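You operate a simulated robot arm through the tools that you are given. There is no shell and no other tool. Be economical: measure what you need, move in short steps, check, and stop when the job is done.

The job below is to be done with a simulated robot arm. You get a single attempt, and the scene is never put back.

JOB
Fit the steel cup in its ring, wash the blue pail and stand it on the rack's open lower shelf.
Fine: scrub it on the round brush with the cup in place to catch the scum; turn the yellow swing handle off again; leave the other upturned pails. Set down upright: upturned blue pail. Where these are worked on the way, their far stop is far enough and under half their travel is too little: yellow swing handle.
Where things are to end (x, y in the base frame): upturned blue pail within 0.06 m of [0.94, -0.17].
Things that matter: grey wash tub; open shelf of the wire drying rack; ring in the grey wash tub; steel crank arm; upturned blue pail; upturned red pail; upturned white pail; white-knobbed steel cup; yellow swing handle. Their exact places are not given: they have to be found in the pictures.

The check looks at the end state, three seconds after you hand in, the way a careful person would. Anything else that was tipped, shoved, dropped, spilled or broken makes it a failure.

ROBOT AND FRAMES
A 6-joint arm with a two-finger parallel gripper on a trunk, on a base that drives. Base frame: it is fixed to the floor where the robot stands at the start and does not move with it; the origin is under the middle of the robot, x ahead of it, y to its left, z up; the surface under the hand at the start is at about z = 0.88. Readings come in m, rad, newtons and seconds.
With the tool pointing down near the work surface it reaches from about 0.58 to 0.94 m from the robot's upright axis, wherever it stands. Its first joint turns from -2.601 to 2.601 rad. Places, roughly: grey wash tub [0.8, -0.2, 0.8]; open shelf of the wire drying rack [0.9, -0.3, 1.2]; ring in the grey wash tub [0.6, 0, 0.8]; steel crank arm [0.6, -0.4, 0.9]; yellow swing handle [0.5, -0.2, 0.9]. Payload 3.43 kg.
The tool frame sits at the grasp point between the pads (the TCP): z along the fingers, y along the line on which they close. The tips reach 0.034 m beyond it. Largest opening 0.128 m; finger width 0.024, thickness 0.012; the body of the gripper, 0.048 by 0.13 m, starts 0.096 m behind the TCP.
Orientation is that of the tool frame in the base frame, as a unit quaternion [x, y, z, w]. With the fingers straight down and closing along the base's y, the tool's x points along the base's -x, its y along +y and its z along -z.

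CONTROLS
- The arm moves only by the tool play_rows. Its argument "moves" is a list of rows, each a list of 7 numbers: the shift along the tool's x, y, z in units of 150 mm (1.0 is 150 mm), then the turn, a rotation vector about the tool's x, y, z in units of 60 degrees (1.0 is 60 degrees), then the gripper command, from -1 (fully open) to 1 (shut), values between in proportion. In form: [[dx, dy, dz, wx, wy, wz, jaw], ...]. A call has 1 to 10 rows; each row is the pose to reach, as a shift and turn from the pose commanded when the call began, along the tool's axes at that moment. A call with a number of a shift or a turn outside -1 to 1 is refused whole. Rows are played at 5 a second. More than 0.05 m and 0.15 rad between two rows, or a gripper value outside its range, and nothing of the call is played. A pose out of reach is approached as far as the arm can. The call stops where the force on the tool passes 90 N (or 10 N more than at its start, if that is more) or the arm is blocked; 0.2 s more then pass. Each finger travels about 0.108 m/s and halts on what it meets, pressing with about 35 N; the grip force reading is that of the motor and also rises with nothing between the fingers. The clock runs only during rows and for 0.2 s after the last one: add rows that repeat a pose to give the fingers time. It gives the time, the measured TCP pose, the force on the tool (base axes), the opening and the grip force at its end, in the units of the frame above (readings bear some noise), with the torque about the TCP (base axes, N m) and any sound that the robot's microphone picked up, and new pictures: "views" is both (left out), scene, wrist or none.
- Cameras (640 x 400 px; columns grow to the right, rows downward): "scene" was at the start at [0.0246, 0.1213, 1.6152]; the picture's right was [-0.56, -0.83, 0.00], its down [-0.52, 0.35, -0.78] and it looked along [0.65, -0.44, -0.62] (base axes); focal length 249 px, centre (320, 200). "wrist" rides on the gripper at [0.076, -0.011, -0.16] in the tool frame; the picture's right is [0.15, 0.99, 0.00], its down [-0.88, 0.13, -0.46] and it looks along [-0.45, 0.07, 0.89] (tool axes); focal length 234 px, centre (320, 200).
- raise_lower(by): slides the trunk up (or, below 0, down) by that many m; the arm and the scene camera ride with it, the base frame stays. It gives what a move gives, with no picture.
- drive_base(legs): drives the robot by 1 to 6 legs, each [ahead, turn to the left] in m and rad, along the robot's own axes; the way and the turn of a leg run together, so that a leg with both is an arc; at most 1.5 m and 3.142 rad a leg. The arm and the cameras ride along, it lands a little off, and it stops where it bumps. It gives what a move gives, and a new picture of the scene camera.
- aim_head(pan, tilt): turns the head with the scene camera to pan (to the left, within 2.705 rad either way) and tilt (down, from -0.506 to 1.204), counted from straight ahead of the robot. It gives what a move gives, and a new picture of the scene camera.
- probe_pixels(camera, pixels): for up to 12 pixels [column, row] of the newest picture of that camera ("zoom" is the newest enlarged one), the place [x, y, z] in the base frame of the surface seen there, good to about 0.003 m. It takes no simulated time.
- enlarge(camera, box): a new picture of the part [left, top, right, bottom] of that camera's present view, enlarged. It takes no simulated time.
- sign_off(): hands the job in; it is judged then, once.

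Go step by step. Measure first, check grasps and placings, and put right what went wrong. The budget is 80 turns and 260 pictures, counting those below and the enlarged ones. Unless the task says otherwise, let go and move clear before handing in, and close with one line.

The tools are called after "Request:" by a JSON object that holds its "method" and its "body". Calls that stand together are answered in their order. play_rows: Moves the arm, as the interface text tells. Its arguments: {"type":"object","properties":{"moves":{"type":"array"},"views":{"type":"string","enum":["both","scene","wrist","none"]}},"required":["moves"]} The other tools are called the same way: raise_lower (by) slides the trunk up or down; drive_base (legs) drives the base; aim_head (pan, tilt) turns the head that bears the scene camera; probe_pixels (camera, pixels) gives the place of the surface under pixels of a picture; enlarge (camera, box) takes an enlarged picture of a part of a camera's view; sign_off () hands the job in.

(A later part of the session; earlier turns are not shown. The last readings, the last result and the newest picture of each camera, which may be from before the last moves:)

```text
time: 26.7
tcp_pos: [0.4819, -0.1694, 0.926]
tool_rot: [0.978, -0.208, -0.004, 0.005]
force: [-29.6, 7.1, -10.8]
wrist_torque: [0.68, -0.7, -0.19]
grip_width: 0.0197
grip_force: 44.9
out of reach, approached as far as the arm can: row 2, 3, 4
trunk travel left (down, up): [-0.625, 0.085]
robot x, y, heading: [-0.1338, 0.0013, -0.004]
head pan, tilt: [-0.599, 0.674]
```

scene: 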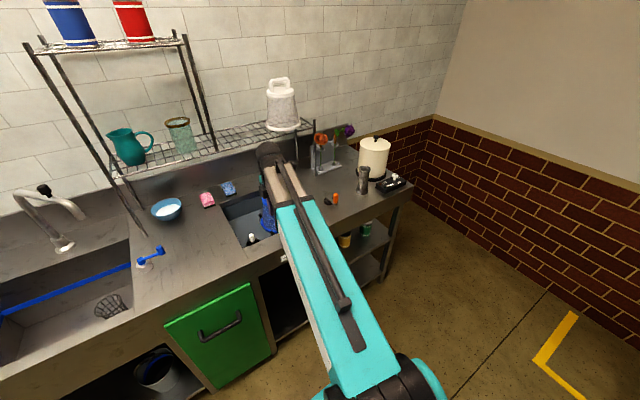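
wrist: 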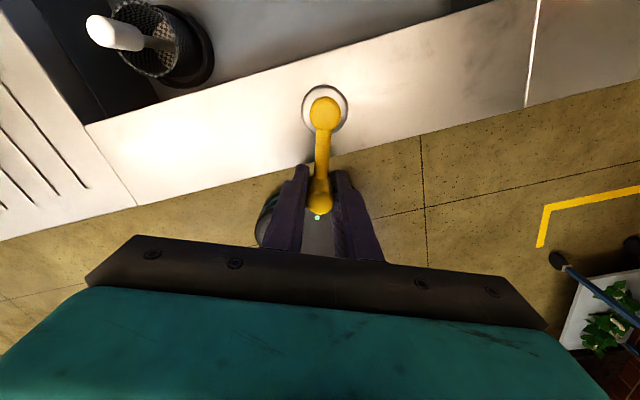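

It is still out of reach at about 75°, probably a wrist joint limit. I'll let go, rise, back the base up a bit more and unwind the wrist so I can finish from yaw 0.

Request:
{"method": "play_rows", "body": {"moves": [[0, 0, 0, 0, 0, 0, 0.2], [0, 0, 0, 0, 0, 0, 0.2], [0, 0, -0.2, 0, 0, 0, 0.2], [0, 0, -0.45, 0, 0, 0, 0.2], [0, 0, -0.7, 0, 0, 0, 0.2], [0, 0, -0.7, 0, 0, 0.14, 0.2], [0, 0, -0.7, 0, 0, 0.28, 0.2], [0, 0, -0.7, 0, 0, 0.42, 0.2], [0, 0, -0.7, 0, 0, 0.56, 0.2], [0, 0, -0.7, 0, 0, 0.7, 0.2]], "views": "none"}}

Request:
{"method": "play_rows", "body": {"moves": [[0, 0, 0, 0, 0, 0.14, 0.2], [0, 0, 0, 0, 0, 0.28, 0.2], [0, 0, 0, 0, 0, 0.42, 0.2], [0, 0, 0, 0, 0, 0.56, 0.2], [0, 0, 0, 0, 0, 0.7, 0.2], [0, 0, 0, 0, 0, 0.84, 0.2], [0, 0, 0, 0, 0, 0.98, 0.2]], "views": "none"}}

Request:
{"method": "drive_base", "body": {"legs": [[-0.08, 0]]}}

```text
time: 28.9
tcp_pos: [0.4854, -0.1685, 1.0324]
tool_rot: [0.842, -0.54, 0.001, 0.002]
force: [0.7, -0.2, 0.0]
wrist_torque: [0.0, -0.01, -0.01]
grip_width: 0.0512
grip_force: 0.0
out of reach, approached as far as the arm can: row 3
trunk travel left (down, up): [-0.625, 0.085]
robot x, y, heading: [-0.1325, -0.0007, -0.0]
head pan, tilt: [-0.599, 0.674]
```

```text
time: 30.5
tcp_pos: [0.4853, -0.1692, 1.0327]
tool_rot: [-0.47, 0.883, 0.0, -0.001]
force: [-0.8, 0.7, -0.4]
wrist_torque: [0.0, 0.05, 0.02]
grip_width: 0.0509
grip_force: 0.1
trunk travel left (down, up): [-0.625, 0.085]
robot x, y, heading: [-0.1297, 0.0019, 0.001]
head pan, tilt: [-0.599, 0.674]
```

```text
time: 31.6
tcp_pos: [0.4024, -0.169, 1.0328]
tool_rot: [-0.47, 0.883, -0.002, 0.0]
force: [0.0, 0.4, -0.1]
wrist_torque: [0.0, -0.03, 0.03]
grip_width: 0.0511
grip_force: 0.1
trunk travel left (down, up): [-0.625, 0.085]
robot x, y, heading: [-0.2168, 0.0002, 0.002]
head pan, tilt: [-0.599, 0.674]
```

scene: 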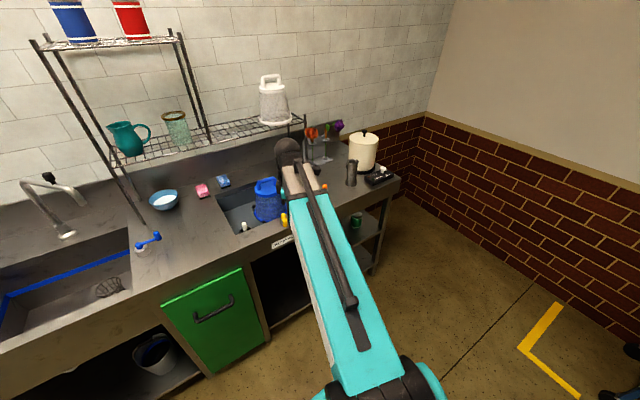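

I'll finish unwinding to yaw 0 and return above the yellow grip.

Request:
{"method": "play_rows", "body": {"moves": [[-0.05, -0.07, 0, 0, 0, 0.14, 0.2], [-0.1, -0.14, 0, 0, 0, 0.28, 0.2], [-0.15, -0.21, 0, 0, 0, 0.42, 0.2], [-0.2, -0.3, 0, 0, 0, 0.56, 0.2], [-0.25, -0.37, 0, 0, 0, 0.7, 0.2], [-0.298, -0.443, 0, 0, 0, 0.84, 0.2], [-0.298, -0.443, 0, 0, 0, 0.935, 0.2], [-0.298, -0.443, 0, 0, 0, 0.935, 0.2]], "views": "wrist"}}

```text
time: 33.5
tcp_pos: [0.485, -0.168, 1.0313]
tool_rot: [0.001, 1.0, -0.002, 0.0]
force: [-0.6, -0.8, -0.1]
wrist_torque: [0.01, -0.01, -0.02]
grip_width: 0.0513
grip_force: 0.1
trunk travel left (down, up): [-0.625, 0.085]
robot x, y, heading: [-0.2137, 0.0038, -0.001]
head pan, tilt: [-0.599, 0.674]
```

wrist: 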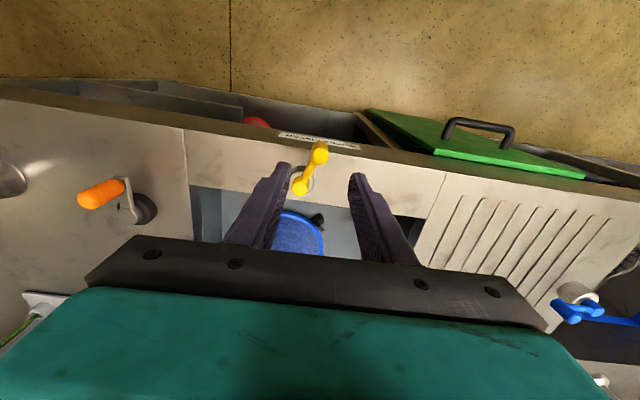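

Request:
{"method": "probe_pixels", "body": {"camera": "wrist", "pixels": [[321, 148], [321, 155], [315, 149], [327, 150], [302, 186], [311, 167]]}}

```text
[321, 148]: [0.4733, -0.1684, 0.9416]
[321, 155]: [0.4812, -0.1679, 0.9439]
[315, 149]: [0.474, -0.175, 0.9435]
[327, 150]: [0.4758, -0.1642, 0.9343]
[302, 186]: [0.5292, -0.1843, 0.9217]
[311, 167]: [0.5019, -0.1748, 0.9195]
```

The yellow grip is now at (0.479, -0.169), with its pivot at (0.533, -0.183). I'll straddle it, grip it and push on toward -y.

Request:
{"method": "play_rows", "body": {"moves": [[0.03, -0.007, 0.2, 0, 0, 0, 0.2], [0.03, -0.007, 0.45, 0, 0, 0, 0.3], [0.03, -0.007, 0.7, 0, 0, 0, 0.3], [0.03, -0.007, 0.7, 0, 0, 0, 1], [0.03, -0.007, 0.7, 0, 0, 0, 1], [0.03, -0.06, 0.7, 0, 0, 0, 1], [0.03, -0.11, 0.7, 0, 0, 0, 1], [0.02, -0.16, 0.7, 0, 0, 0, 1], [0.01, -0.2, 0.7, 0, 0, 0, 1], [0.01, -0.2, 0.7, 0, 0, 0, 1]], "views": "wrist"}}

```text
time: 35.5
tcp_pos: [0.479, -0.1792, 0.9265]
tool_rot: [-0.008, 1.0, 0.017, -0.004]
force: [-3.7, 29.1, 1.5]
wrist_torque: [-0.97, -0.26, 0.02]
grip_width: 0.0203
grip_force: 44.5
trunk travel left (down, up): [-0.625, 0.085]
robot x, y, heading: [-0.2177, 0.0036, -0.001]
head pan, tilt: [-0.599, 0.674]
stopped in row 10: the force on the tool passed its limit at 91 N (the readings are from after the stop); the commanded pose is now the measured one
```

wrist: 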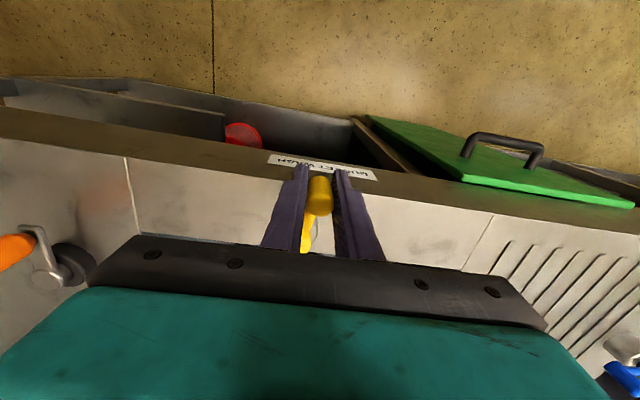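

The lever is at its far stop: it pushed back 91 N at about 85°. I'll release, rise and look at the tub for a change.

Request:
{"method": "play_rows", "body": {"moves": [[0, 0.01, 0, 0, 0, 0, 0.2], [0, 0.01, 0, 0, 0, 0, 0.2], [0, 0.01, -0.2, 0, 0, 0, 0.2], [0, 0.01, -0.45, 0, 0, 0, 0.2], [0, 0.01, -0.75, 0, 0, 0, 0.2], [0, 0.01, -1, 0, 0, 0, 0.2], [0, 0.01, -1, 0, 0, 0, 0.2]], "views": "both"}}

Request:
{"method": "enlarge", "body": {"camera": "scene", "box": [200, 130, 360, 260]}}

```text
time: 37.1
tcp_pos: [0.4815, -0.1867, 1.0723]
tool_rot: [-0.006, 1.0, 0.014, -0.005]
force: [0.1, 0.4, 0.2]
wrist_torque: [0.02, 0.0, -0.01]
grip_width: 0.0511
grip_force: 0.1
trunk travel left (down, up): [-0.625, 0.085]
robot x, y, heading: [-0.2133, -0.001, -0.002]
head pan, tilt: [-0.599, 0.674]
```

scene: 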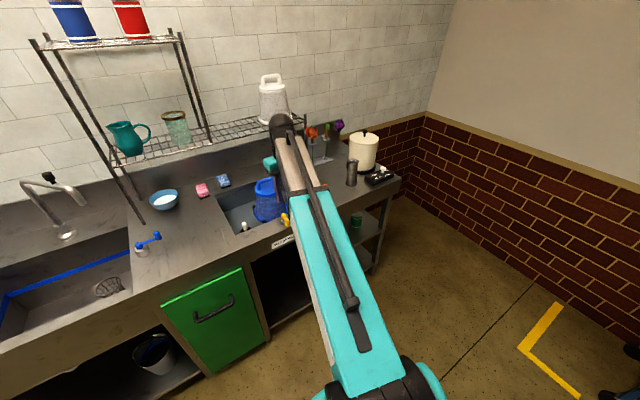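
wrist: 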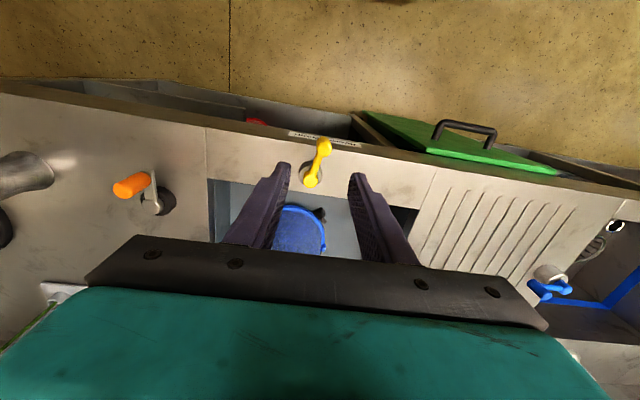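

```text
3.08 times, centred on (280, 195) of scene
```

zoom: 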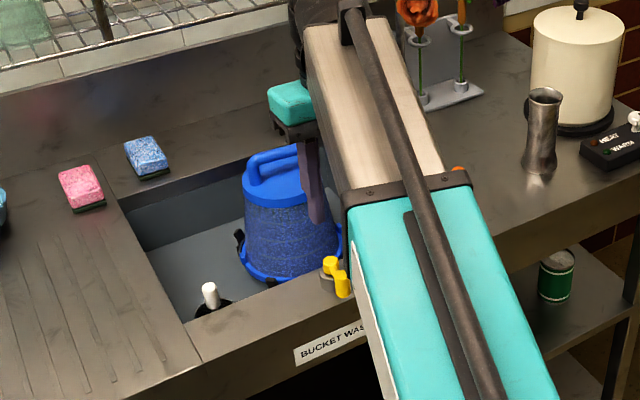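

The yellow handle is on and nothing was disturbed. The crank is next; it is too far from here, so I'll drive ahead 0.13 m and swing over to it.

Request:
{"method": "drive_base", "body": {"legs": [[0.13, 0]]}}

Request:
{"method": "play_rows", "body": {"moves": [[0, -0.25, 0, 0, 0, 0, -0.2], [0, -0.5, 0, 0, 0, 0, -0.2], [0, -0.75, 0, 0, 0, 0, -0.2], [0, -1, 0, 0, 0, 0, -0.2], [0, -1, 0, 0, 0, 0, -0.2]], "views": "both"}}

```text
time: 38.5
tcp_pos: [0.62, -0.187, 1.0721]
tool_rot: [-0.007, 1.0, 0.015, -0.005]
force: [-0.5, 0.4, -0.3]
wrist_torque: [0.0, 0.01, -0.01]
grip_width: 0.0514
grip_force: 0.0
trunk travel left (down, up): [-0.625, 0.085]
robot x, y, heading: [-0.0786, -0.0003, 0.003]
head pan, tilt: [-0.599, 0.674]
```

scene: 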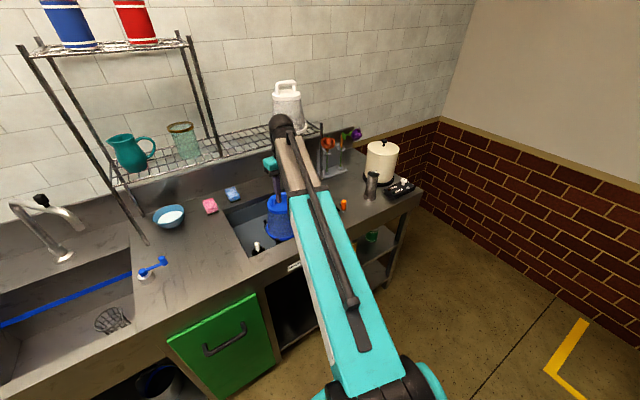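

```text
time: 39.7
tcp_pos: [0.6201, -0.3379, 1.0696]
tool_rot: [-0.006, 1.0, 0.015, -0.004]
force: [-0.3, 0.0, 0.0]
wrist_torque: [0.02, -0.03, 0.02]
grip_width: 0.0768
grip_force: 0.0
trunk travel left (down, up): [-0.625, 0.085]
robot x, y, heading: [-0.0741, -0.0028, -0.003]
head pan, tilt: [-0.599, 0.674]
```

scene: 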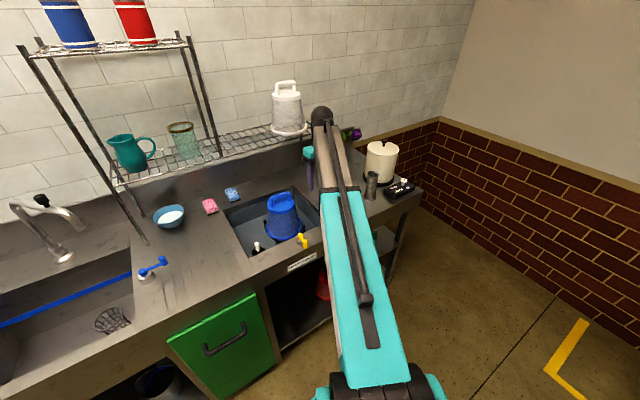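
wrist: 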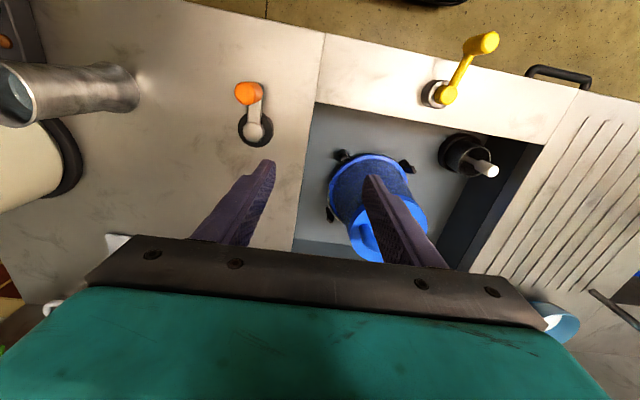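

Request:
{"method": "enlarge", "body": {"camera": "wrist", "box": [180, 60, 340, 160]}}

Request:
{"method": "probe_pixels", "body": {"camera": "wrist", "pixels": [[247, 96], [240, 92], [257, 92], [247, 87], [248, 103], [255, 118], [253, 132], [270, 130], [238, 130], [254, 144], [260, 96]]}}

```text
4.00 times, centred on (260, 110) of wrist
```

zoom: 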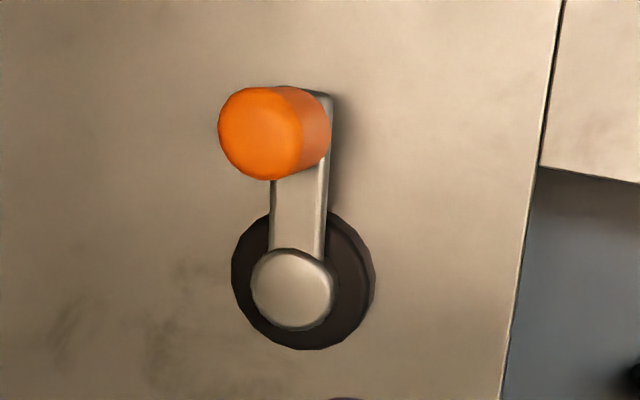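

```text
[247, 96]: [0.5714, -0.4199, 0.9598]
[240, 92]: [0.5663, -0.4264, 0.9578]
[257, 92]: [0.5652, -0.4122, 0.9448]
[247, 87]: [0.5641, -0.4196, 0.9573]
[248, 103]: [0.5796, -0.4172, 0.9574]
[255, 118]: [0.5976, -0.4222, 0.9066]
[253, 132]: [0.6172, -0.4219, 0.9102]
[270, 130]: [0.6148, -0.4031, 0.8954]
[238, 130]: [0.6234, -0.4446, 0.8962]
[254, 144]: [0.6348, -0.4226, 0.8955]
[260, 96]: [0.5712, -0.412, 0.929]
```

The crank hub is at (0.613, -0.422), and the orange peg at (0.569, -0.420) spans z 0.912 to 0.960 on an arm of about 0.045 m. I'll level the tool and move above the peg.

Request:
{"method": "play_rows", "body": {"moves": [[0.12, -0.2, 0, 0.01, -0.003, 0.004, 0.2], [0.24, -0.4, 0, 0.02, -0.006, 0.008, 0.2], [0.34, -0.547, 0.1, 0.029, -0.008, 0.011, 0.2], [0.34, -0.547, 0.28, 0.029, -0.008, 0.011, 0.2], [0.34, -0.547, 0.28, 0.029, -0.008, 0.011, 0.2]], "views": "wrist"}}

```text
time: 40.9
tcp_pos: [0.5699, -0.4215, 1.0249]
tool_rot: [0.0, 1.0, 0.0, 0.0]
force: [-0.5, -0.1, 0.8]
wrist_torque: [0.01, -0.03, -0.03]
grip_width: 0.0512
grip_force: 0.0
trunk travel left (down, up): [-0.625, 0.085]
robot x, y, heading: [-0.0786, -0.0044, 0.003]
head pan, tilt: [-0.599, 0.674]
```

wrist: 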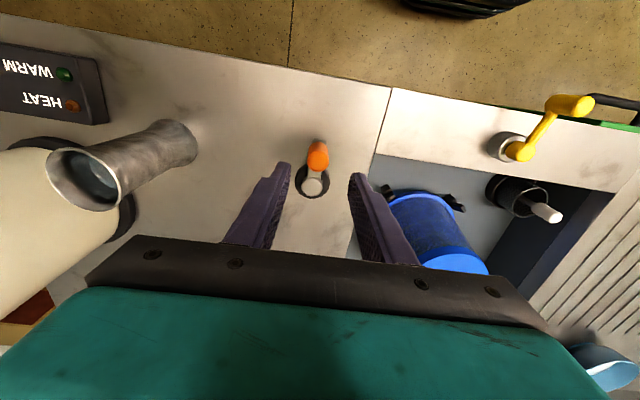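

Request:
{"method": "probe_pixels", "body": {"camera": "wrist", "pixels": [[317, 155], [317, 148], [312, 186], [190, 140], [110, 160], [125, 185], [320, 160]]}}

```text
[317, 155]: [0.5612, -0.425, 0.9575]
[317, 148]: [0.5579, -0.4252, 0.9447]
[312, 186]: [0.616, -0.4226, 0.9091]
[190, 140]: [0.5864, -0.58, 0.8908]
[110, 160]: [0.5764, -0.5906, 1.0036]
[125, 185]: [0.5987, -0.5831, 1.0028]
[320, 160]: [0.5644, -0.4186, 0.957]
```

Request:
{"method": "play_rows", "body": {"moves": [[0.02, 0, 0.2, 0, 0, 0, 0.3], [0.02, 0, 0.48, 0, 0, 0, 0.3], [0.02, 0, 0.48, 0, 0, 0, 1], [0.02, 0, 0.48, 0, 0, 0, 1], [0.02, 0, 0.48, 0, 0, 0, 1], [0.018, 0.08, 0.48, 0, 0, 0, 1], [0.0, 0.145, 0.48, 0, 0, 0, 1], [0.0, 0.145, 0.48, 0, 0, 0, 1]], "views": "wrist"}}

```text
time: 42.7
tcp_pos: [0.5736, -0.3987, 0.9507]
tool_rot: [0.0, 1.0, -0.001, 0.001]
force: [14.4, -8.0, -1.4]
wrist_torque: [-0.03, -0.15, 0.0]
grip_width: 0.0221
grip_force: 45.8
trunk travel left (down, up): [-0.625, 0.085]
robot x, y, heading: [-0.0778, -0.0031, 0.002]
head pan, tilt: [-0.599, 0.674]
```

wrist: 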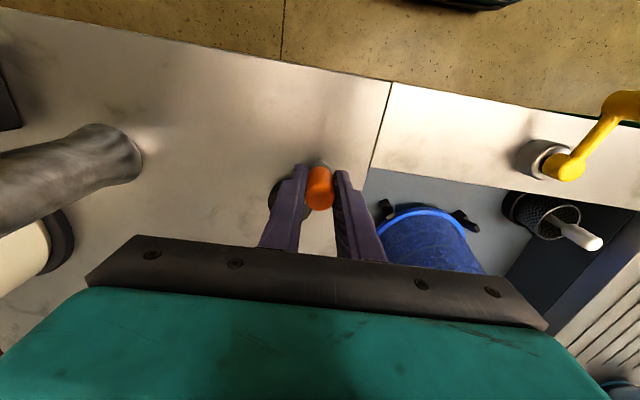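

The crank turns with the peg in the grip. I'll carry on clockwise around the hub.

Request:
{"method": "play_rows", "body": {"moves": [[-0.097, 0.0913, 0, 0, 0, 0, 1], [-0.2456, 0.1606, 0, 0, 0, 0, 1], [-0.409, 0.1464, 0, 0, 0, 0, 1], [-0.543, 0.0523, 0, 0, 0, 0, 1], [-0.6126, -0.0962, 0, 0, 0, 0, 1], [-0.598, -0.2596, 0, 0, 0, 0, 1], [-0.504, -0.394, 0, 0, 0, 0, 1], [-0.356, -0.463, 0, 0, 0, 0, 1], [-0.192, -0.449, 0, 0, 0, 0, 1], [-0.058, -0.355, 0, 0, 0, 0, 1]], "views": "both"}}

```text
time: 44.9
tcp_pos: [0.5738, -0.4504, 0.9505]
tool_rot: [0.0, 1.0, 0.0, -0.005]
force: [-24.0, -14.4, -4.4]
wrist_torque: [0.02, 0.87, 0.0]
grip_width: 0.0222
grip_force: 45.3
trunk travel left (down, up): [-0.625, 0.085]
robot x, y, heading: [-0.079, -0.0012, -0.005]
head pan, tilt: [-0.599, 0.674]
```

scene: 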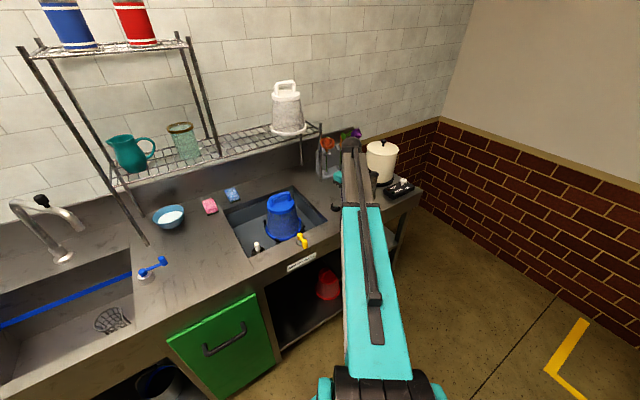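
wrist: 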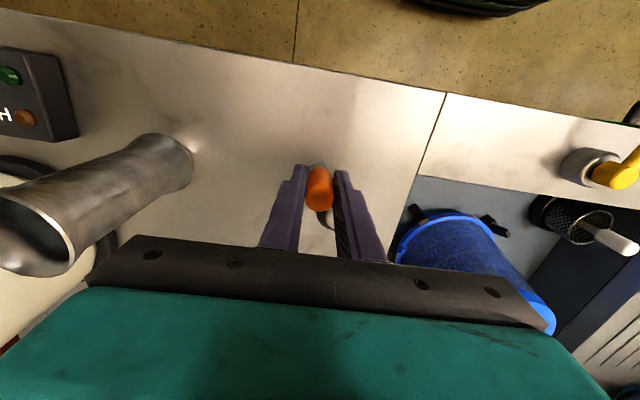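

The crank turns smoothly with about 28 N of resistance. I'll keep turning for a couple more revolutions and then check the pail.

Request:
{"method": "play_rows", "body": {"moves": [[0.0693, 0.1485, 0, 0, 0, 0, 1], [0.0551, 0.3119, 0, 0, 0, 0, 1], [-0.039, 0.4462, 0, 0, 0, 0, 1], [-0.1875, 0.5155, 0, 0, 0, 0, 1], [-0.3509, 0.5013, 0, 0, 0, 0, 1], [-0.4852, 0.4072, 0, 0, 0, 0, 1], [-0.5545, 0.2587, 0, 0, 0, 0, 1], [-0.5403, 0.0953, 0, 0, 0, 0, 1], [-0.4462, -0.039, 0, 0, 0, 0, 1], [-0.2977, -0.1083, 0, 0, 0, 0, 1]], "views": "none"}}

Request:
{"method": "play_rows", "body": {"moves": [[0.1634, 0.0142, 0, 0, 0, 0, 1], [0.2977, 0.1083, 0, 0, 0, 0, 1], [0.367, 0.2568, 0, 0, 0, 0, 1], [0.3528, 0.4202, 0, 0, 0, 0, 1], [0.2587, 0.5545, 0, 0, 0, 0, 1], [0.1102, 0.6238, 0, 0, 0, 0, 1], [-0.0532, 0.6096, 0, 0, 0, 0, 1], [-0.1875, 0.5155, 0, 0, 0, 0, 1], [-0.2568, 0.367, 0, 0, 0, 0, 1], [-0.2426, 0.2036, 0, 0, 0, 0, 1]], "views": "scene"}}

Request:
{"method": "enlarge", "body": {"camera": "scene", "box": [230, 170, 350, 260]}}

```text
time: 47.1
tcp_pos: [0.6201, -0.4733, 0.9519]
tool_rot: [0.003, 1.0, -0.005, 0.0]
force: [3.1, -33.4, -9.4]
wrist_torque: [0.18, -0.6, -0.07]
grip_width: 0.0222
grip_force: 45.0
trunk travel left (down, up): [-0.625, 0.085]
robot x, y, heading: [-0.0769, -0.0017, -0.0]
head pan, tilt: [-0.599, 0.674]
```

```text
time: 49.3
tcp_pos: [0.6646, -0.436, 0.9529]
tool_rot: [-0.001, 1.0, -0.001, 0.004]
force: [26.5, -7.5, -6.8]
wrist_torque: [0.64, -0.66, -0.03]
grip_width: 0.0219
grip_force: 44.9
trunk travel left (down, up): [-0.625, 0.085]
robot x, y, heading: [-0.075, 0.0027, -0.001]
head pan, tilt: [-0.599, 0.674]
```

scene: 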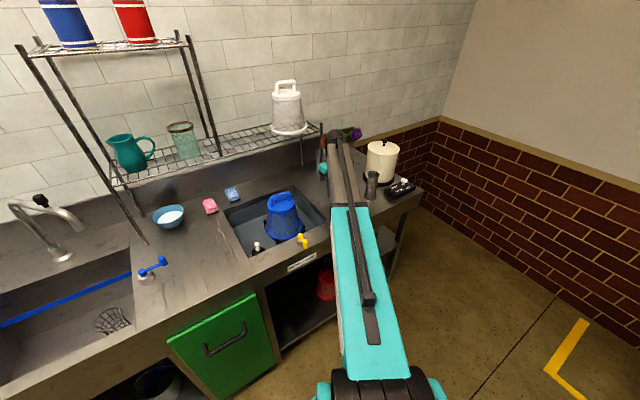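

```text
4.44 times, centred on (290, 215) of scene
```

zoom: 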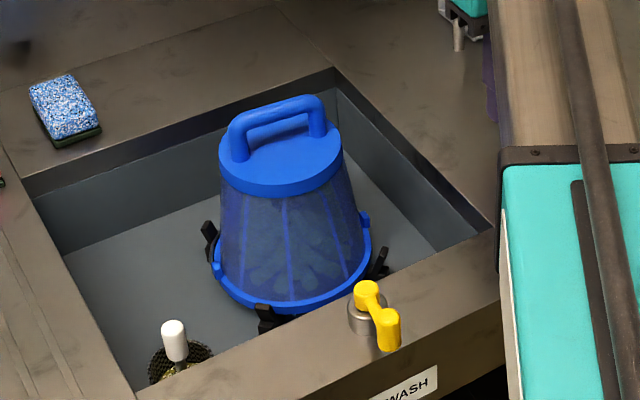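

The pail has come visibly cleaner and the cup now holds yellow scum. I'll add one more turn and check again.

Request:
{"method": "play_rows", "body": {"moves": [[0.0941, -0.1343, 0, 0, 0, 0, 1], [0.2426, -0.2036, 0, 0, 0, 0, 1], [0.406, -0.1894, 0, 0, 0, 0, 1], [0.5403, -0.0953, 0, 0, 0, 0, 1], [0.6096, 0.0532, 0, 0, 0, 0, 1], [0.5954, 0.2166, 0, 0, 0, 0, 1], [0.5013, 0.3509, 0, 0, 0, 0, 1], [0.3528, 0.4203, 0, 0, 0, 0, 1], [0.1894, 0.406, 0, 0, 0, 0, 1], [0.0551, 0.3119, 0, 0, 0, 0, 1]], "views": "scene"}}

Request:
{"method": "enlarge", "body": {"camera": "scene", "box": [230, 170, 350, 260]}}

```text
time: 51.5
tcp_pos: [0.6537, -0.392, 0.9512]
tool_rot: [0.0, 1.0, -0.001, -0.001]
force: [-10.2, -8.2, -11.9]
wrist_torque: [0.22, -0.85, -0.03]
grip_width: 0.0219
grip_force: 44.7
trunk travel left (down, up): [-0.625, 0.085]
robot x, y, heading: [-0.079, 0.0021, 0.001]
head pan, tilt: [-0.599, 0.674]
```

scene: 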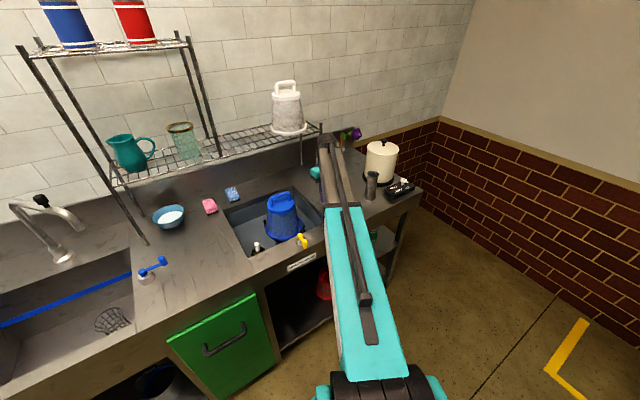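

```text
4.44 times, centred on (290, 215) of scene
```

zoom: 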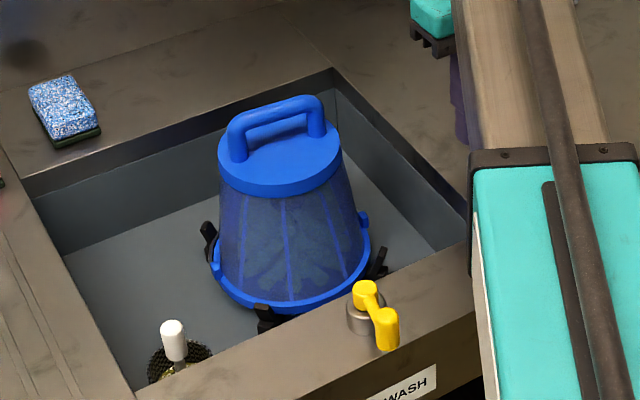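

The wall looks slightly clearer than before. I'll turn it once more to be sure.

Request:
{"method": "play_rows", "body": {"moves": [[-0.0693, -0.1485, 0, 0, 0, 0, 1], [-0.0551, -0.3119, 0, 0, 0, 0, 1], [0.039, -0.4462, 0, 0, 0, 0, 1], [0.1875, -0.5155, 0, 0, 0, 0, 1], [0.3509, -0.5013, 0, 0, 0, 0, 1], [0.4852, -0.4072, 0, 0, 0, 0, 1], [0.5545, -0.2587, 0, 0, 0, 0, 1], [0.5403, -0.0953, 0, 0, 0, 0, 1], [0.4462, 0.039, 0, 0, 0, 0, 1], [0.2977, 0.1083, 0, 0, 0, 0, 1]], "views": "scene"}}

Request:
{"method": "enlarge", "body": {"camera": "scene", "box": [230, 170, 350, 260]}}

```text
time: 53.7
tcp_pos: [0.6108, -0.3744, 0.952]
tool_rot: [0.0, 1.0, -0.001, 0.0]
force: [0.6, -7.7, -14.8]
wrist_torque: [0.32, -0.35, -0.01]
grip_width: 0.0221
grip_force: 45.1
trunk travel left (down, up): [-0.625, 0.085]
robot x, y, heading: [-0.0784, -0.0004, 0.001]
head pan, tilt: [-0.599, 0.674]
```

scene: 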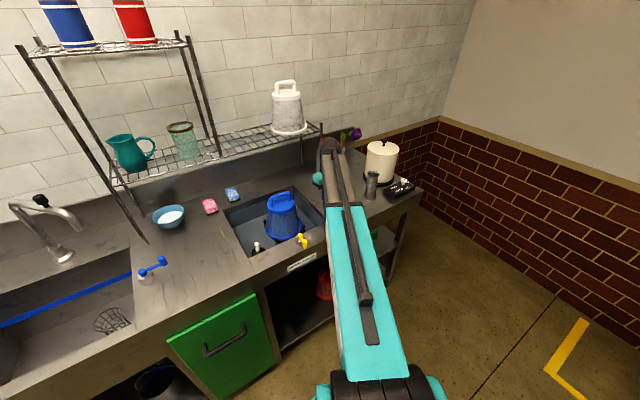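

```text
4.44 times, centred on (290, 215) of scene
```

zoom: 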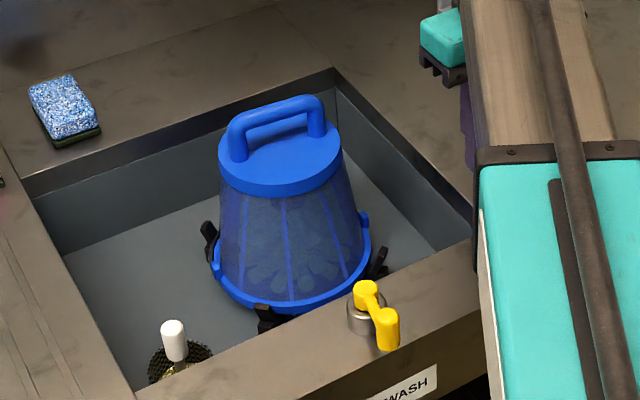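

The pail is clean, with the brush visible through it, and the scum is in the cup. I'll release the crank, rise, back up, and go to turn the yellow handle off.

Request:
{"method": "play_rows", "body": {"moves": [[0, 0, 0, 0, 0, 0, 0.2], [0, 0, 0, 0, 0, 0, 0.2], [0, 0, -0.2, 0, 0, 0, 0.2], [0, 0, -0.45, 0, 0, 0, 0.2], [0, 0, -0.7, 0, 0, 0, 0.2], [0, 0, -0.7, 0, 0, 0, 0.2]], "views": "none"}}

Request:
{"method": "drive_base", "body": {"legs": [[-0.13, 0]]}}

Request:
{"method": "play_rows", "body": {"moves": [[0, 0.25, 0, 0, 0, 0, 0.2], [0, 0.5, 0, 0, 0, 0, 0.2], [0, 0.75, 0, 0, 0, 0, 0.2], [0, 1, 0, 0, 0, 0, 0.2], [0, 1, 0, 0, 0, 0, 0.2]], "views": "wrist"}}

```text
time: 55.1
tcp_pos: [0.6076, -0.3738, 1.0544]
tool_rot: [0.0, 1.0, -0.001, 0.0]
force: [-0.4, 0.2, -0.7]
wrist_torque: [0.03, -0.01, 0.0]
grip_width: 0.0514
grip_force: 0.1
trunk travel left (down, up): [-0.625, 0.085]
robot x, y, heading: [-0.0776, 0.0033, -0.002]
head pan, tilt: [-0.599, 0.674]
```

```text
time: 56.5
tcp_pos: [0.475, -0.3741, 1.0555]
tool_rot: [0.001, 1.0, -0.001, 0.001]
force: [-0.1, 0.1, -0.1]
wrist_torque: [0.0, -0.03, 0.01]
grip_width: 0.051
grip_force: 0.1
trunk travel left (down, up): [-0.625, 0.085]
robot x, y, heading: [-0.2124, 0.0009, -0.001]
head pan, tilt: [-0.599, 0.674]
```

scene: 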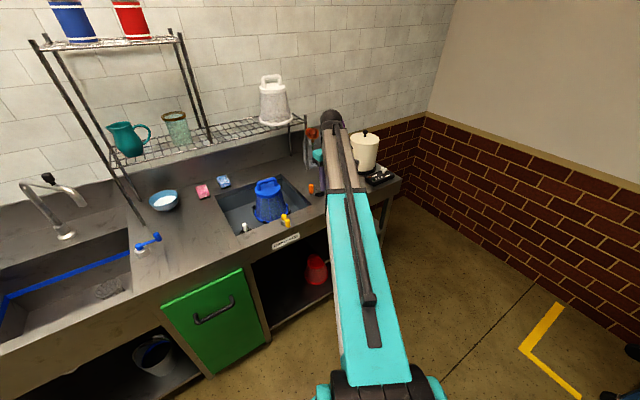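

```text
time: 57.7
tcp_pos: [0.4725, -0.2276, 1.0549]
tool_rot: [0.0, 1.0, -0.001, -0.001]
force: [0.3, 0.0, 0.3]
wrist_torque: [-0.01, -0.01, 0.0]
grip_width: 0.0511
grip_force: 0.0
trunk travel left (down, up): [-0.625, 0.085]
robot x, y, heading: [-0.2059, -0.0027, -0.003]
head pan, tilt: [-0.599, 0.674]
```

wrist: 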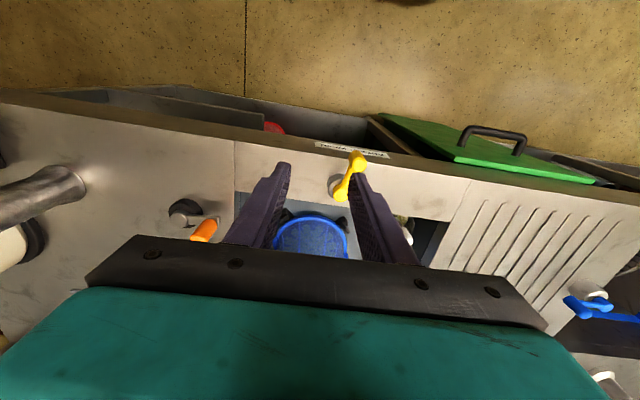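

Request:
{"method": "probe_pixels", "body": {"camera": "wrist", "pixels": [[357, 156], [352, 157], [363, 156], [357, 162], [341, 192]]}}

```text
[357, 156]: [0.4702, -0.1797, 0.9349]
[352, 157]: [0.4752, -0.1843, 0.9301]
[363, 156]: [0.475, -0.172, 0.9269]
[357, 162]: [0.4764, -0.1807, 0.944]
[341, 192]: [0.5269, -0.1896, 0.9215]
```

The grip is at about (0.479, -0.179). I'll descend over it and close.

Request:
{"method": "play_rows", "body": {"moves": [[-0.05, 0.2, 0, 0, 0, 0, 0.1], [-0.05, 0.324, 0, 0, 0, 0, 0.1], [-0.05, 0.324, 0.3, 0, 0, 0, 0.2], [-0.05, 0.324, 0.6, 0, 0, 0, 0.2], [-0.05, 0.324, 0.86, 0, 0, 0, 0.2], [-0.05, 0.324, 0.86, 0, 0, 0, 1], [-0.05, 0.324, 0.86, 0, 0, 0, 1], [-0.05, 0.324, 0.86, 0, 0, 0, 1]], "views": "wrist"}}

```text
time: 59.5
tcp_pos: [0.48, -0.1754, 0.9242]
tool_rot: [0.0, 1.0, -0.001, 0.0]
force: [0.0, -1.3, -3.2]
wrist_torque: [0.07, -0.91, 0.01]
grip_width: 0.0193
grip_force: 45.4
trunk travel left (down, up): [-0.625, 0.085]
robot x, y, heading: [-0.2077, 0.0002, 0.0]
head pan, tilt: [-0.599, 0.674]
```

wrist: 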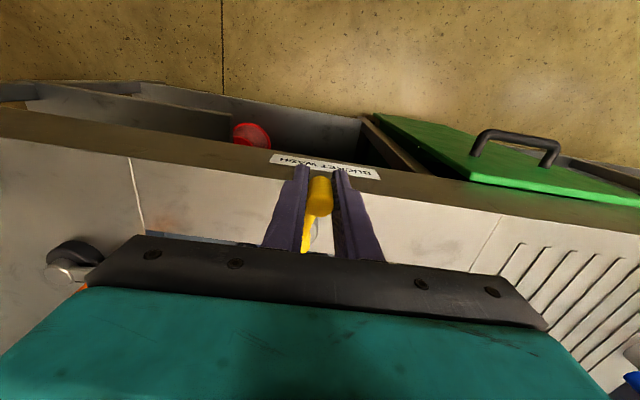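

I have it gripped at about 82°. I'll swing it back along the arc with the wrist following.

Request:
{"method": "play_rows", "body": {"moves": [[-0.0044, 0.0475, 0, 0, 0, 0.12, 1], [-0.018, 0.0953, 0, 0, 0, 0.25, 1], [-0.0383, 0.1406, 0, 0, 0, 0.38, 1], [-0.0647, 0.183, 0, 0, 0, 0.5, 1], [-0.0968, 0.2212, 0, 0, 0, 0.62, 1], [-0.1336, 0.2544, 0, 0, 0, 0.75, 1], [-0.175, 0.2822, 0, 0, 0, 0.87, 1], [-0.175, 0.2822, 0, 0, 0, 0.87, 1]], "views": "wrist"}}

```text
time: 61.3
tcp_pos: [0.5093, -0.1368, 0.924]
tool_rot: [0.442, 0.897, -0.001, 0.002]
force: [11.5, -22.5, -1.9]
wrist_torque: [0.11, -0.34, -0.03]
grip_width: 0.0192
grip_force: 45.3
trunk travel left (down, up): [-0.625, 0.085]
robot x, y, heading: [-0.2121, 0.0014, 0.003]
head pan, tilt: [-0.599, 0.674]
```

wrist: 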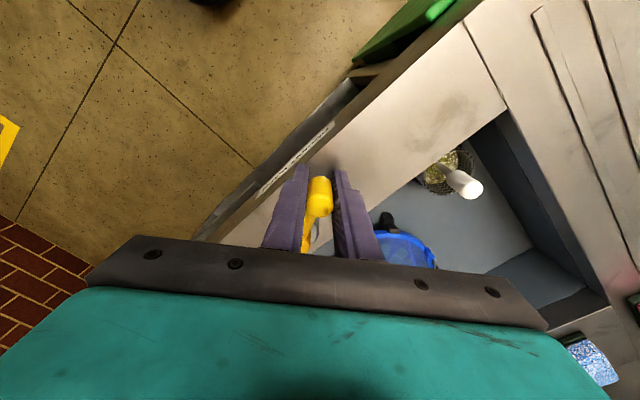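

It is at about 27°. I'll continue to the off stop.

Request:
{"method": "play_rows", "body": {"moves": [[-0.01, 0.0488, 0, 0, 0, 0.13, 1], [-0.027, 0.0956, 0, 0, 0, 0.26, 1], [-0.05, 0.1393, 0, 0, 0, 0.39, 1], [-0.079, 0.18, 0, 0, 0, 0.52, 1], [-0.0957, 0.1983, 0, 0, 0, 0.58, 1], [-0.0957, 0.1983, 0, 0, 0, 0.58, 1]], "views": "wrist"}}

```text
time: 62.7
tcp_pos: [0.5367, -0.1301, 0.9247]
tool_rot: [0.689, 0.725, -0.005, -0.002]
force: [-37.5, -22.8, -14.8]
wrist_torque: [0.07, -1.06, 0.02]
grip_width: 0.0196
grip_force: 44.9
trunk travel left (down, up): [-0.625, 0.085]
robot x, y, heading: [-0.2064, 0.0011, -0.004]
head pan, tilt: [-0.599, 0.674]
```

wrist: 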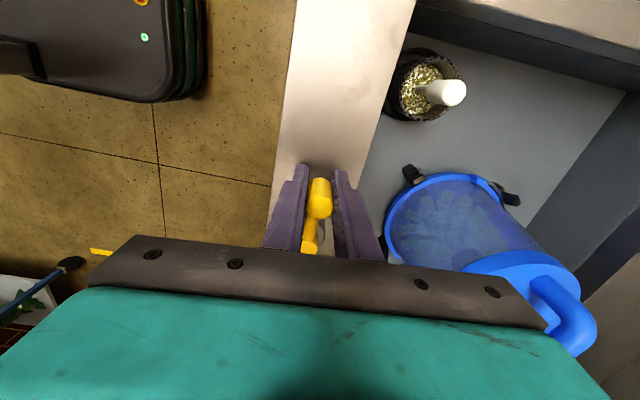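

The handle is back on its original off stop. I'll release, rise straight up and look at the pail's handle; this yaw may already suit gripping its bar.

Request:
{"method": "play_rows", "body": {"moves": [[0, 0, 0, 0, 0, 0, 0.3], [0, 0, 0, 0, 0, 0, 0.3], [0, 0, -0.2, 0, 0, 0, 0.3], [0, 0, -0.5, 0, 0, 0, 0.3], [0, 0, -0.8, 0, 0, 0, 0.3], [0, 0, -1, 0, 0, 0, 0], [0, 0, -1, 0, 0, 0, 0]], "views": "both"}}

Request:
{"method": "enlarge", "body": {"camera": "scene", "box": [140, 60, 340, 260]}}

```text
time: 64.3
tcp_pos: [0.5405, -0.1252, 1.0756]
tool_rot: [0.688, 0.726, -0.001, 0.0]
force: [-0.3, 1.2, 0.6]
wrist_torque: [-0.02, -0.04, 0.0]
grip_width: 0.0639
grip_force: 0.0
trunk travel left (down, up): [-0.625, 0.085]
robot x, y, heading: [-0.2088, 0.0002, 0.001]
head pan, tilt: [-0.599, 0.674]
```

scene: 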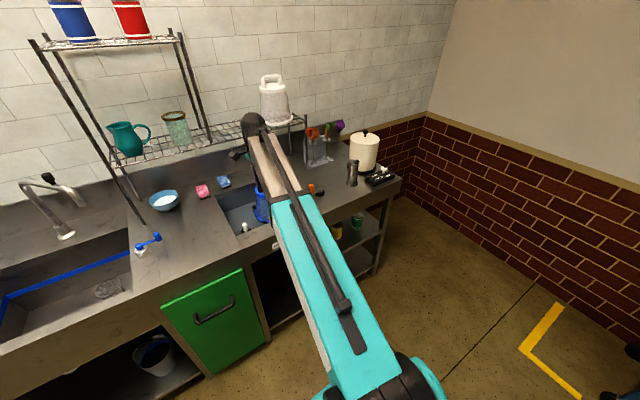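
wrist: 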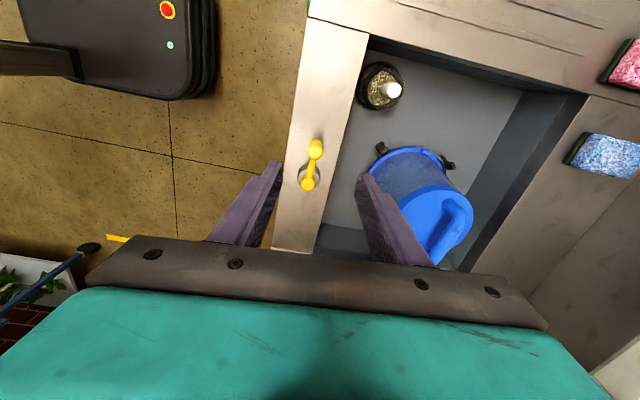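

```text
2.00 times, centred on (240, 160) of scene
```

zoom: 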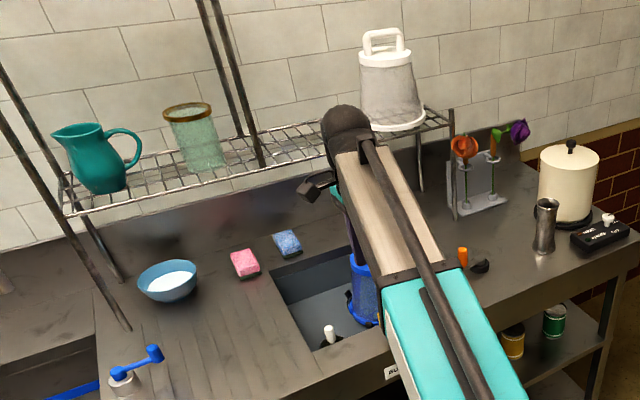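

Request:
{"method": "probe_pixels", "body": {"camera": "zoom", "pixels": [[262, 165], [236, 130], [255, 100], [300, 142], [280, 160], [290, 125], [374, 125], [422, 120], [452, 120], [452, 108], [205, 168], [225, 150]]}}

Request:
{"method": "probe_pixels", "body": {"camera": "wrist", "pixels": [[405, 195], [455, 200], [440, 240], [462, 212], [430, 205], [395, 155], [445, 165], [315, 147], [309, 183], [470, 215], [388, 160], [464, 225]]}}

```text
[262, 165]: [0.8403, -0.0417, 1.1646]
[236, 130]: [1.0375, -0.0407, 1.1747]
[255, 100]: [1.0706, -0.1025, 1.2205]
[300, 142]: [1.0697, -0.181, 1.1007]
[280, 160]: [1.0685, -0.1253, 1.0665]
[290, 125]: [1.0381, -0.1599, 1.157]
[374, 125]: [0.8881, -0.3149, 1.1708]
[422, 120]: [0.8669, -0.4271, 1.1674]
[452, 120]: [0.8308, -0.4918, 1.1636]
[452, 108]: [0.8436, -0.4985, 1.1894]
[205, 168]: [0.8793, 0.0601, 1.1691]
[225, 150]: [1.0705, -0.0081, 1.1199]
```

```text
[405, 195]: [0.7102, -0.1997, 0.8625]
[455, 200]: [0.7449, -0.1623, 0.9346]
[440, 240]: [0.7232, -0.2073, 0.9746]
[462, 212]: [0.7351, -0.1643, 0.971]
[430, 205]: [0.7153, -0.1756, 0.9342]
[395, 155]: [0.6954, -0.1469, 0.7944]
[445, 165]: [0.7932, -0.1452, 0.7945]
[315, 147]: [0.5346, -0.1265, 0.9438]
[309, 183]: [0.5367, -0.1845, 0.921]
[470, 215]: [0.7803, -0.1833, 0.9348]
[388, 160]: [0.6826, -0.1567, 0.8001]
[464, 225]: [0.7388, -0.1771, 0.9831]
```

Yellow is off, with its grip back at (0.535, -0.127). The pail is centred near (0.74, -0.225), its handle bar runs along y with top z 0.985, and the shelf spans x 0.84–1.04 at z 1.17 with posts at y -0.041. I'll yaw to -90° so the camera faces away from those posts, then drive up to the pail.

Request:
{"method": "play_rows", "body": {"moves": [[0, 0, 0, 0, 0, -0.14, 0], [0, 0, 0, 0, 0, -0.28, 0], [0, 0, 0, 0, 0, -0.42, 0], [0, 0, 0, 0, 0, -0.56, 0], [0, 0, 0, 0, 0, -0.7, 0], [0, 0, 0, 0, 0, -0.84, 0], [0, 0, 0, 0, 0, -0.98, 0]], "views": "none"}}

Request:
{"method": "play_rows", "body": {"moves": [[0, 0, 0, 0, 0, -0.14, 0], [0, 0, 0, 0, 0, -0.28, 0], [0, 0, 0, 0, 0, -0.42, 0], [0, 0, 0, 0, 0, -0.56, 0], [0, 0, 0, 0, 0, -0.7, 0], [0, 0, 0, 0, 0, -0.84, 0], [0, 0, 0, 0, 0, -0.98, 0]], "views": "none"}}

Request:
{"method": "play_rows", "body": {"moves": [[0, 0, 0, 0, 0, -0.14, 0], [0, 0, 0, 0, 0, -0.28, 0], [0, 0, 0, 0, 0, -0.42, 0], [0, 0, 0, 0, 0, -0.56, 0], [0, 0, 0, 0, 0, -0.7, 0], [0, 0, 0, 0, 0, -0.84, 0], [0, 0, 0, 0, 0, -0.98, 0]], "views": "none"}}

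Request:
{"method": "drive_base", "body": {"legs": [[0.15, 0]]}}

```text
time: 65.9
tcp_pos: [0.5402, -0.1261, 1.076]
tool_rot: [0.242, 0.97, 0.0, 0.0]
force: [0.3, 0.3, 0.6]
wrist_torque: [0.03, 0.01, -0.01]
grip_width: 0.0642
grip_force: 0.3
trunk travel left (down, up): [-0.625, 0.085]
robot x, y, heading: [-0.2126, 0.0038, -0.001]
head pan, tilt: [-0.599, 0.674]
```

```text
time: 67.5
tcp_pos: [0.5412, -0.127, 1.0753]
tool_rot: [-0.265, 0.964, -0.001, -0.001]
force: [0.7, -0.9, 0.1]
wrist_torque: [0.0, -0.01, -0.03]
grip_width: 0.0639
grip_force: 0.0
trunk travel left (down, up): [-0.625, 0.085]
robot x, y, heading: [-0.2097, 0.0042, -0.001]
head pan, tilt: [-0.599, 0.674]
```

```text
time: 69.1
tcp_pos: [0.5414, -0.1266, 1.0762]
tool_rot: [-0.705, 0.71, -0.001, 0.0]
force: [-0.3, -0.1, -0.1]
wrist_torque: [0.01, -0.02, 0.03]
grip_width: 0.064
grip_force: 0.1
trunk travel left (down, up): [-0.625, 0.085]
robot x, y, heading: [-0.2046, -0.0017, 0.003]
head pan, tilt: [-0.599, 0.674]
```

```text
time: 70.5
tcp_pos: [0.6914, -0.1233, 1.0741]
tool_rot: [-0.704, 0.71, 0.0, -0.001]
force: [0.8, 0.3, -0.2]
wrist_torque: [-0.02, 0.05, -0.01]
grip_width: 0.0642
grip_force: 0.1
trunk travel left (down, up): [-0.625, 0.085]
robot x, y, heading: [-0.0579, 0.0009, -0.003]
head pan, tilt: [-0.599, 0.674]
```

scene: 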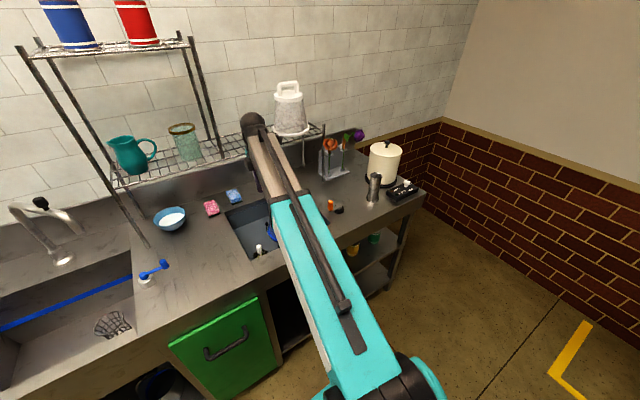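

Now I'll move above the pail handle and look.

Request:
{"method": "play_rows", "body": {"moves": [[0.2, -0.1, 0, 0, 0, 0, 0], [0.4, -0.2, 0, 0, 0, 0, 0], [0.6, -0.29, 0, 0, 0, 0, 0], [0.66, -0.29, 0, 0, 0, 0, 0], [0.66, -0.29, 0, 0, 0, 0, 0]], "views": "wrist"}}

Request:
{"method": "enlarge", "body": {"camera": "wrist", "box": [220, 80, 420, 280]}}

```text
time: 71.8
tcp_pos: [0.7342, -0.224, 1.0749]
tool_rot: [-0.705, 0.709, -0.001, -0.001]
force: [0.4, -0.5, 0.5]
wrist_torque: [0.0, -0.02, 0.02]
grip_width: 0.0641
grip_force: 0.1
trunk travel left (down, up): [-0.625, 0.085]
robot x, y, heading: [-0.0608, 0.0013, -0.002]
head pan, tilt: [-0.599, 0.674]
```

wrist: 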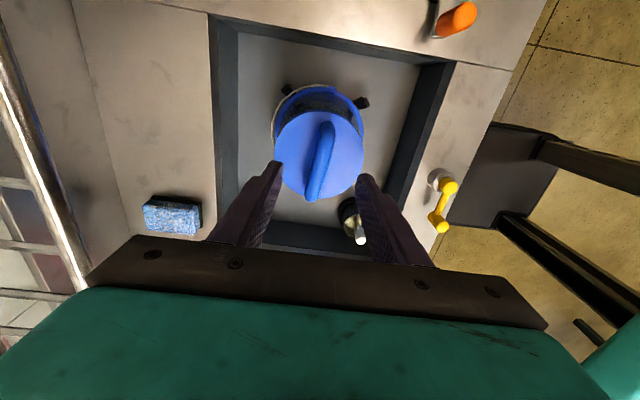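

```text
2.00 times, centred on (320, 180) of wrist
```

zoom: 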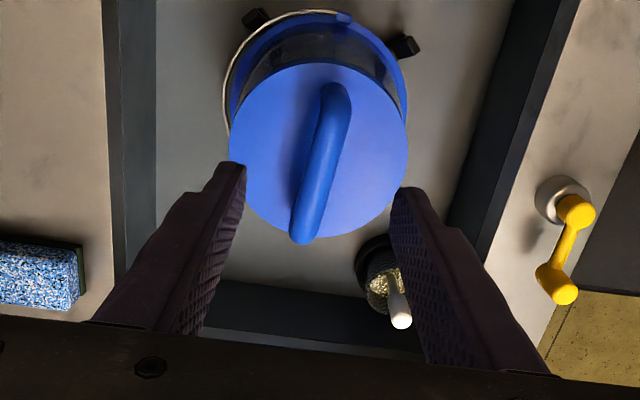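

Request:
{"method": "probe_pixels", "body": {"camera": "zoom", "pixels": [[332, 100], [328, 130], [320, 165], [312, 200], [304, 230], [335, 165], [305, 165], [236, 150], [400, 150], [320, 68], [300, 243]]}}

```text
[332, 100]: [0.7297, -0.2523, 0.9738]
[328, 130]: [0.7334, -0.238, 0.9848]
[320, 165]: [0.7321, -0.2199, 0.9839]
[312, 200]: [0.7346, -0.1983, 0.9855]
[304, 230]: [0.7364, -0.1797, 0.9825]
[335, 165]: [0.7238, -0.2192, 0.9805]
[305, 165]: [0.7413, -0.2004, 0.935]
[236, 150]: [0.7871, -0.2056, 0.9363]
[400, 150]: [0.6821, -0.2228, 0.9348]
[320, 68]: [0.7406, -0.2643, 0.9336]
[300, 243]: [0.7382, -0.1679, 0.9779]
```

The handle bar's centre is (0.733, -0.213), about 18 mm thick, with top 0.985 and the pail's disc at 0.935. I'll turn 5° to square up with the bar and descend to z 0.978.

Request:
{"method": "play_rows", "body": {"moves": [[-0.073, 0.007, 0.1, 0, 0, 0.08, 0.1], [-0.073, 0.007, 0.3, 0, 0, 0.08, 0.1], [-0.073, 0.007, 0.5, 0, 0, 0.08, 0.2], [-0.073, 0.007, 0.645, 0, 0, 0.08, 0.2], [-0.073, 0.007, 0.645, 0, 0, 0.08, 0.2]], "views": "wrist"}}

```text
time: 73.0
tcp_pos: [0.7354, -0.2138, 0.9812]
tool_rot: [-0.674, 0.739, -0.001, -0.001]
force: [-0.2, -0.4, 0.3]
wrist_torque: [0.04, 0.02, -0.01]
grip_width: 0.0513
grip_force: 0.0
trunk travel left (down, up): [-0.625, 0.085]
robot x, y, heading: [-0.0615, -0.0008, -0.002]
head pan, tilt: [-0.599, 0.674]
```

wrist: 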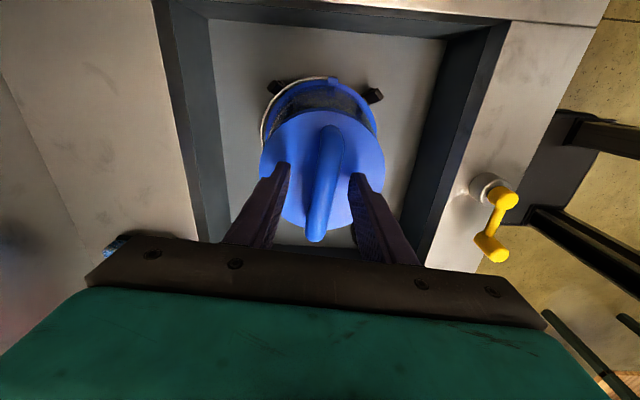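

The bar is between the fingers. I'll grip it and lift a few centimetres.

Request:
{"method": "play_rows", "body": {"moves": [[0, 0, 0.02, 0, 0, 0, 1], [0, 0, 0.02, 0, 0, 0, 1], [0, 0, 0.02, 0, 0, 0, 1], [0, 0, 0.02, 0, 0, 0, 1], [0, 0, -0.08, 0, 0, 0, 1], [0, 0, -0.2, 0, 0, 0, 1], [0, 0, -0.2, 0, 0, 0, 1]], "views": "both"}}

```text
time: 74.5
tcp_pos: [0.7346, -0.2133, 1.0102]
tool_rot: [-0.675, 0.738, 0.0, -0.002]
force: [0.1, 0.1, -2.4]
wrist_torque: [-0.01, -0.01, 0.02]
grip_width: 0.0175
grip_force: 34.6
trunk travel left (down, up): [-0.625, 0.085]
robot x, y, heading: [-0.0595, -0.0009, 0.005]
head pan, tilt: [-0.599, 0.674]
```

scene: 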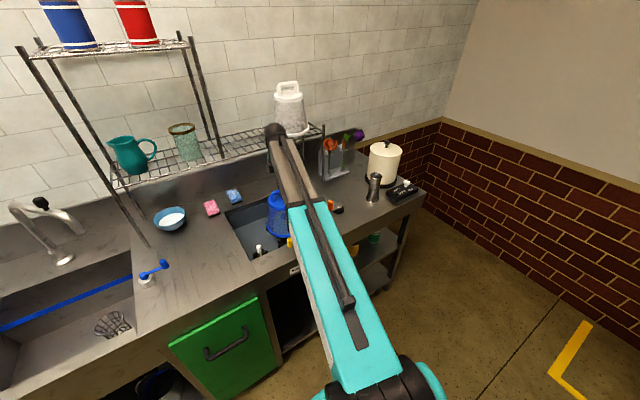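
wrist: 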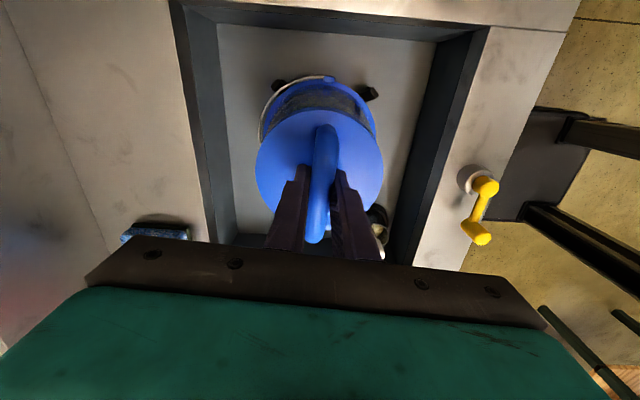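

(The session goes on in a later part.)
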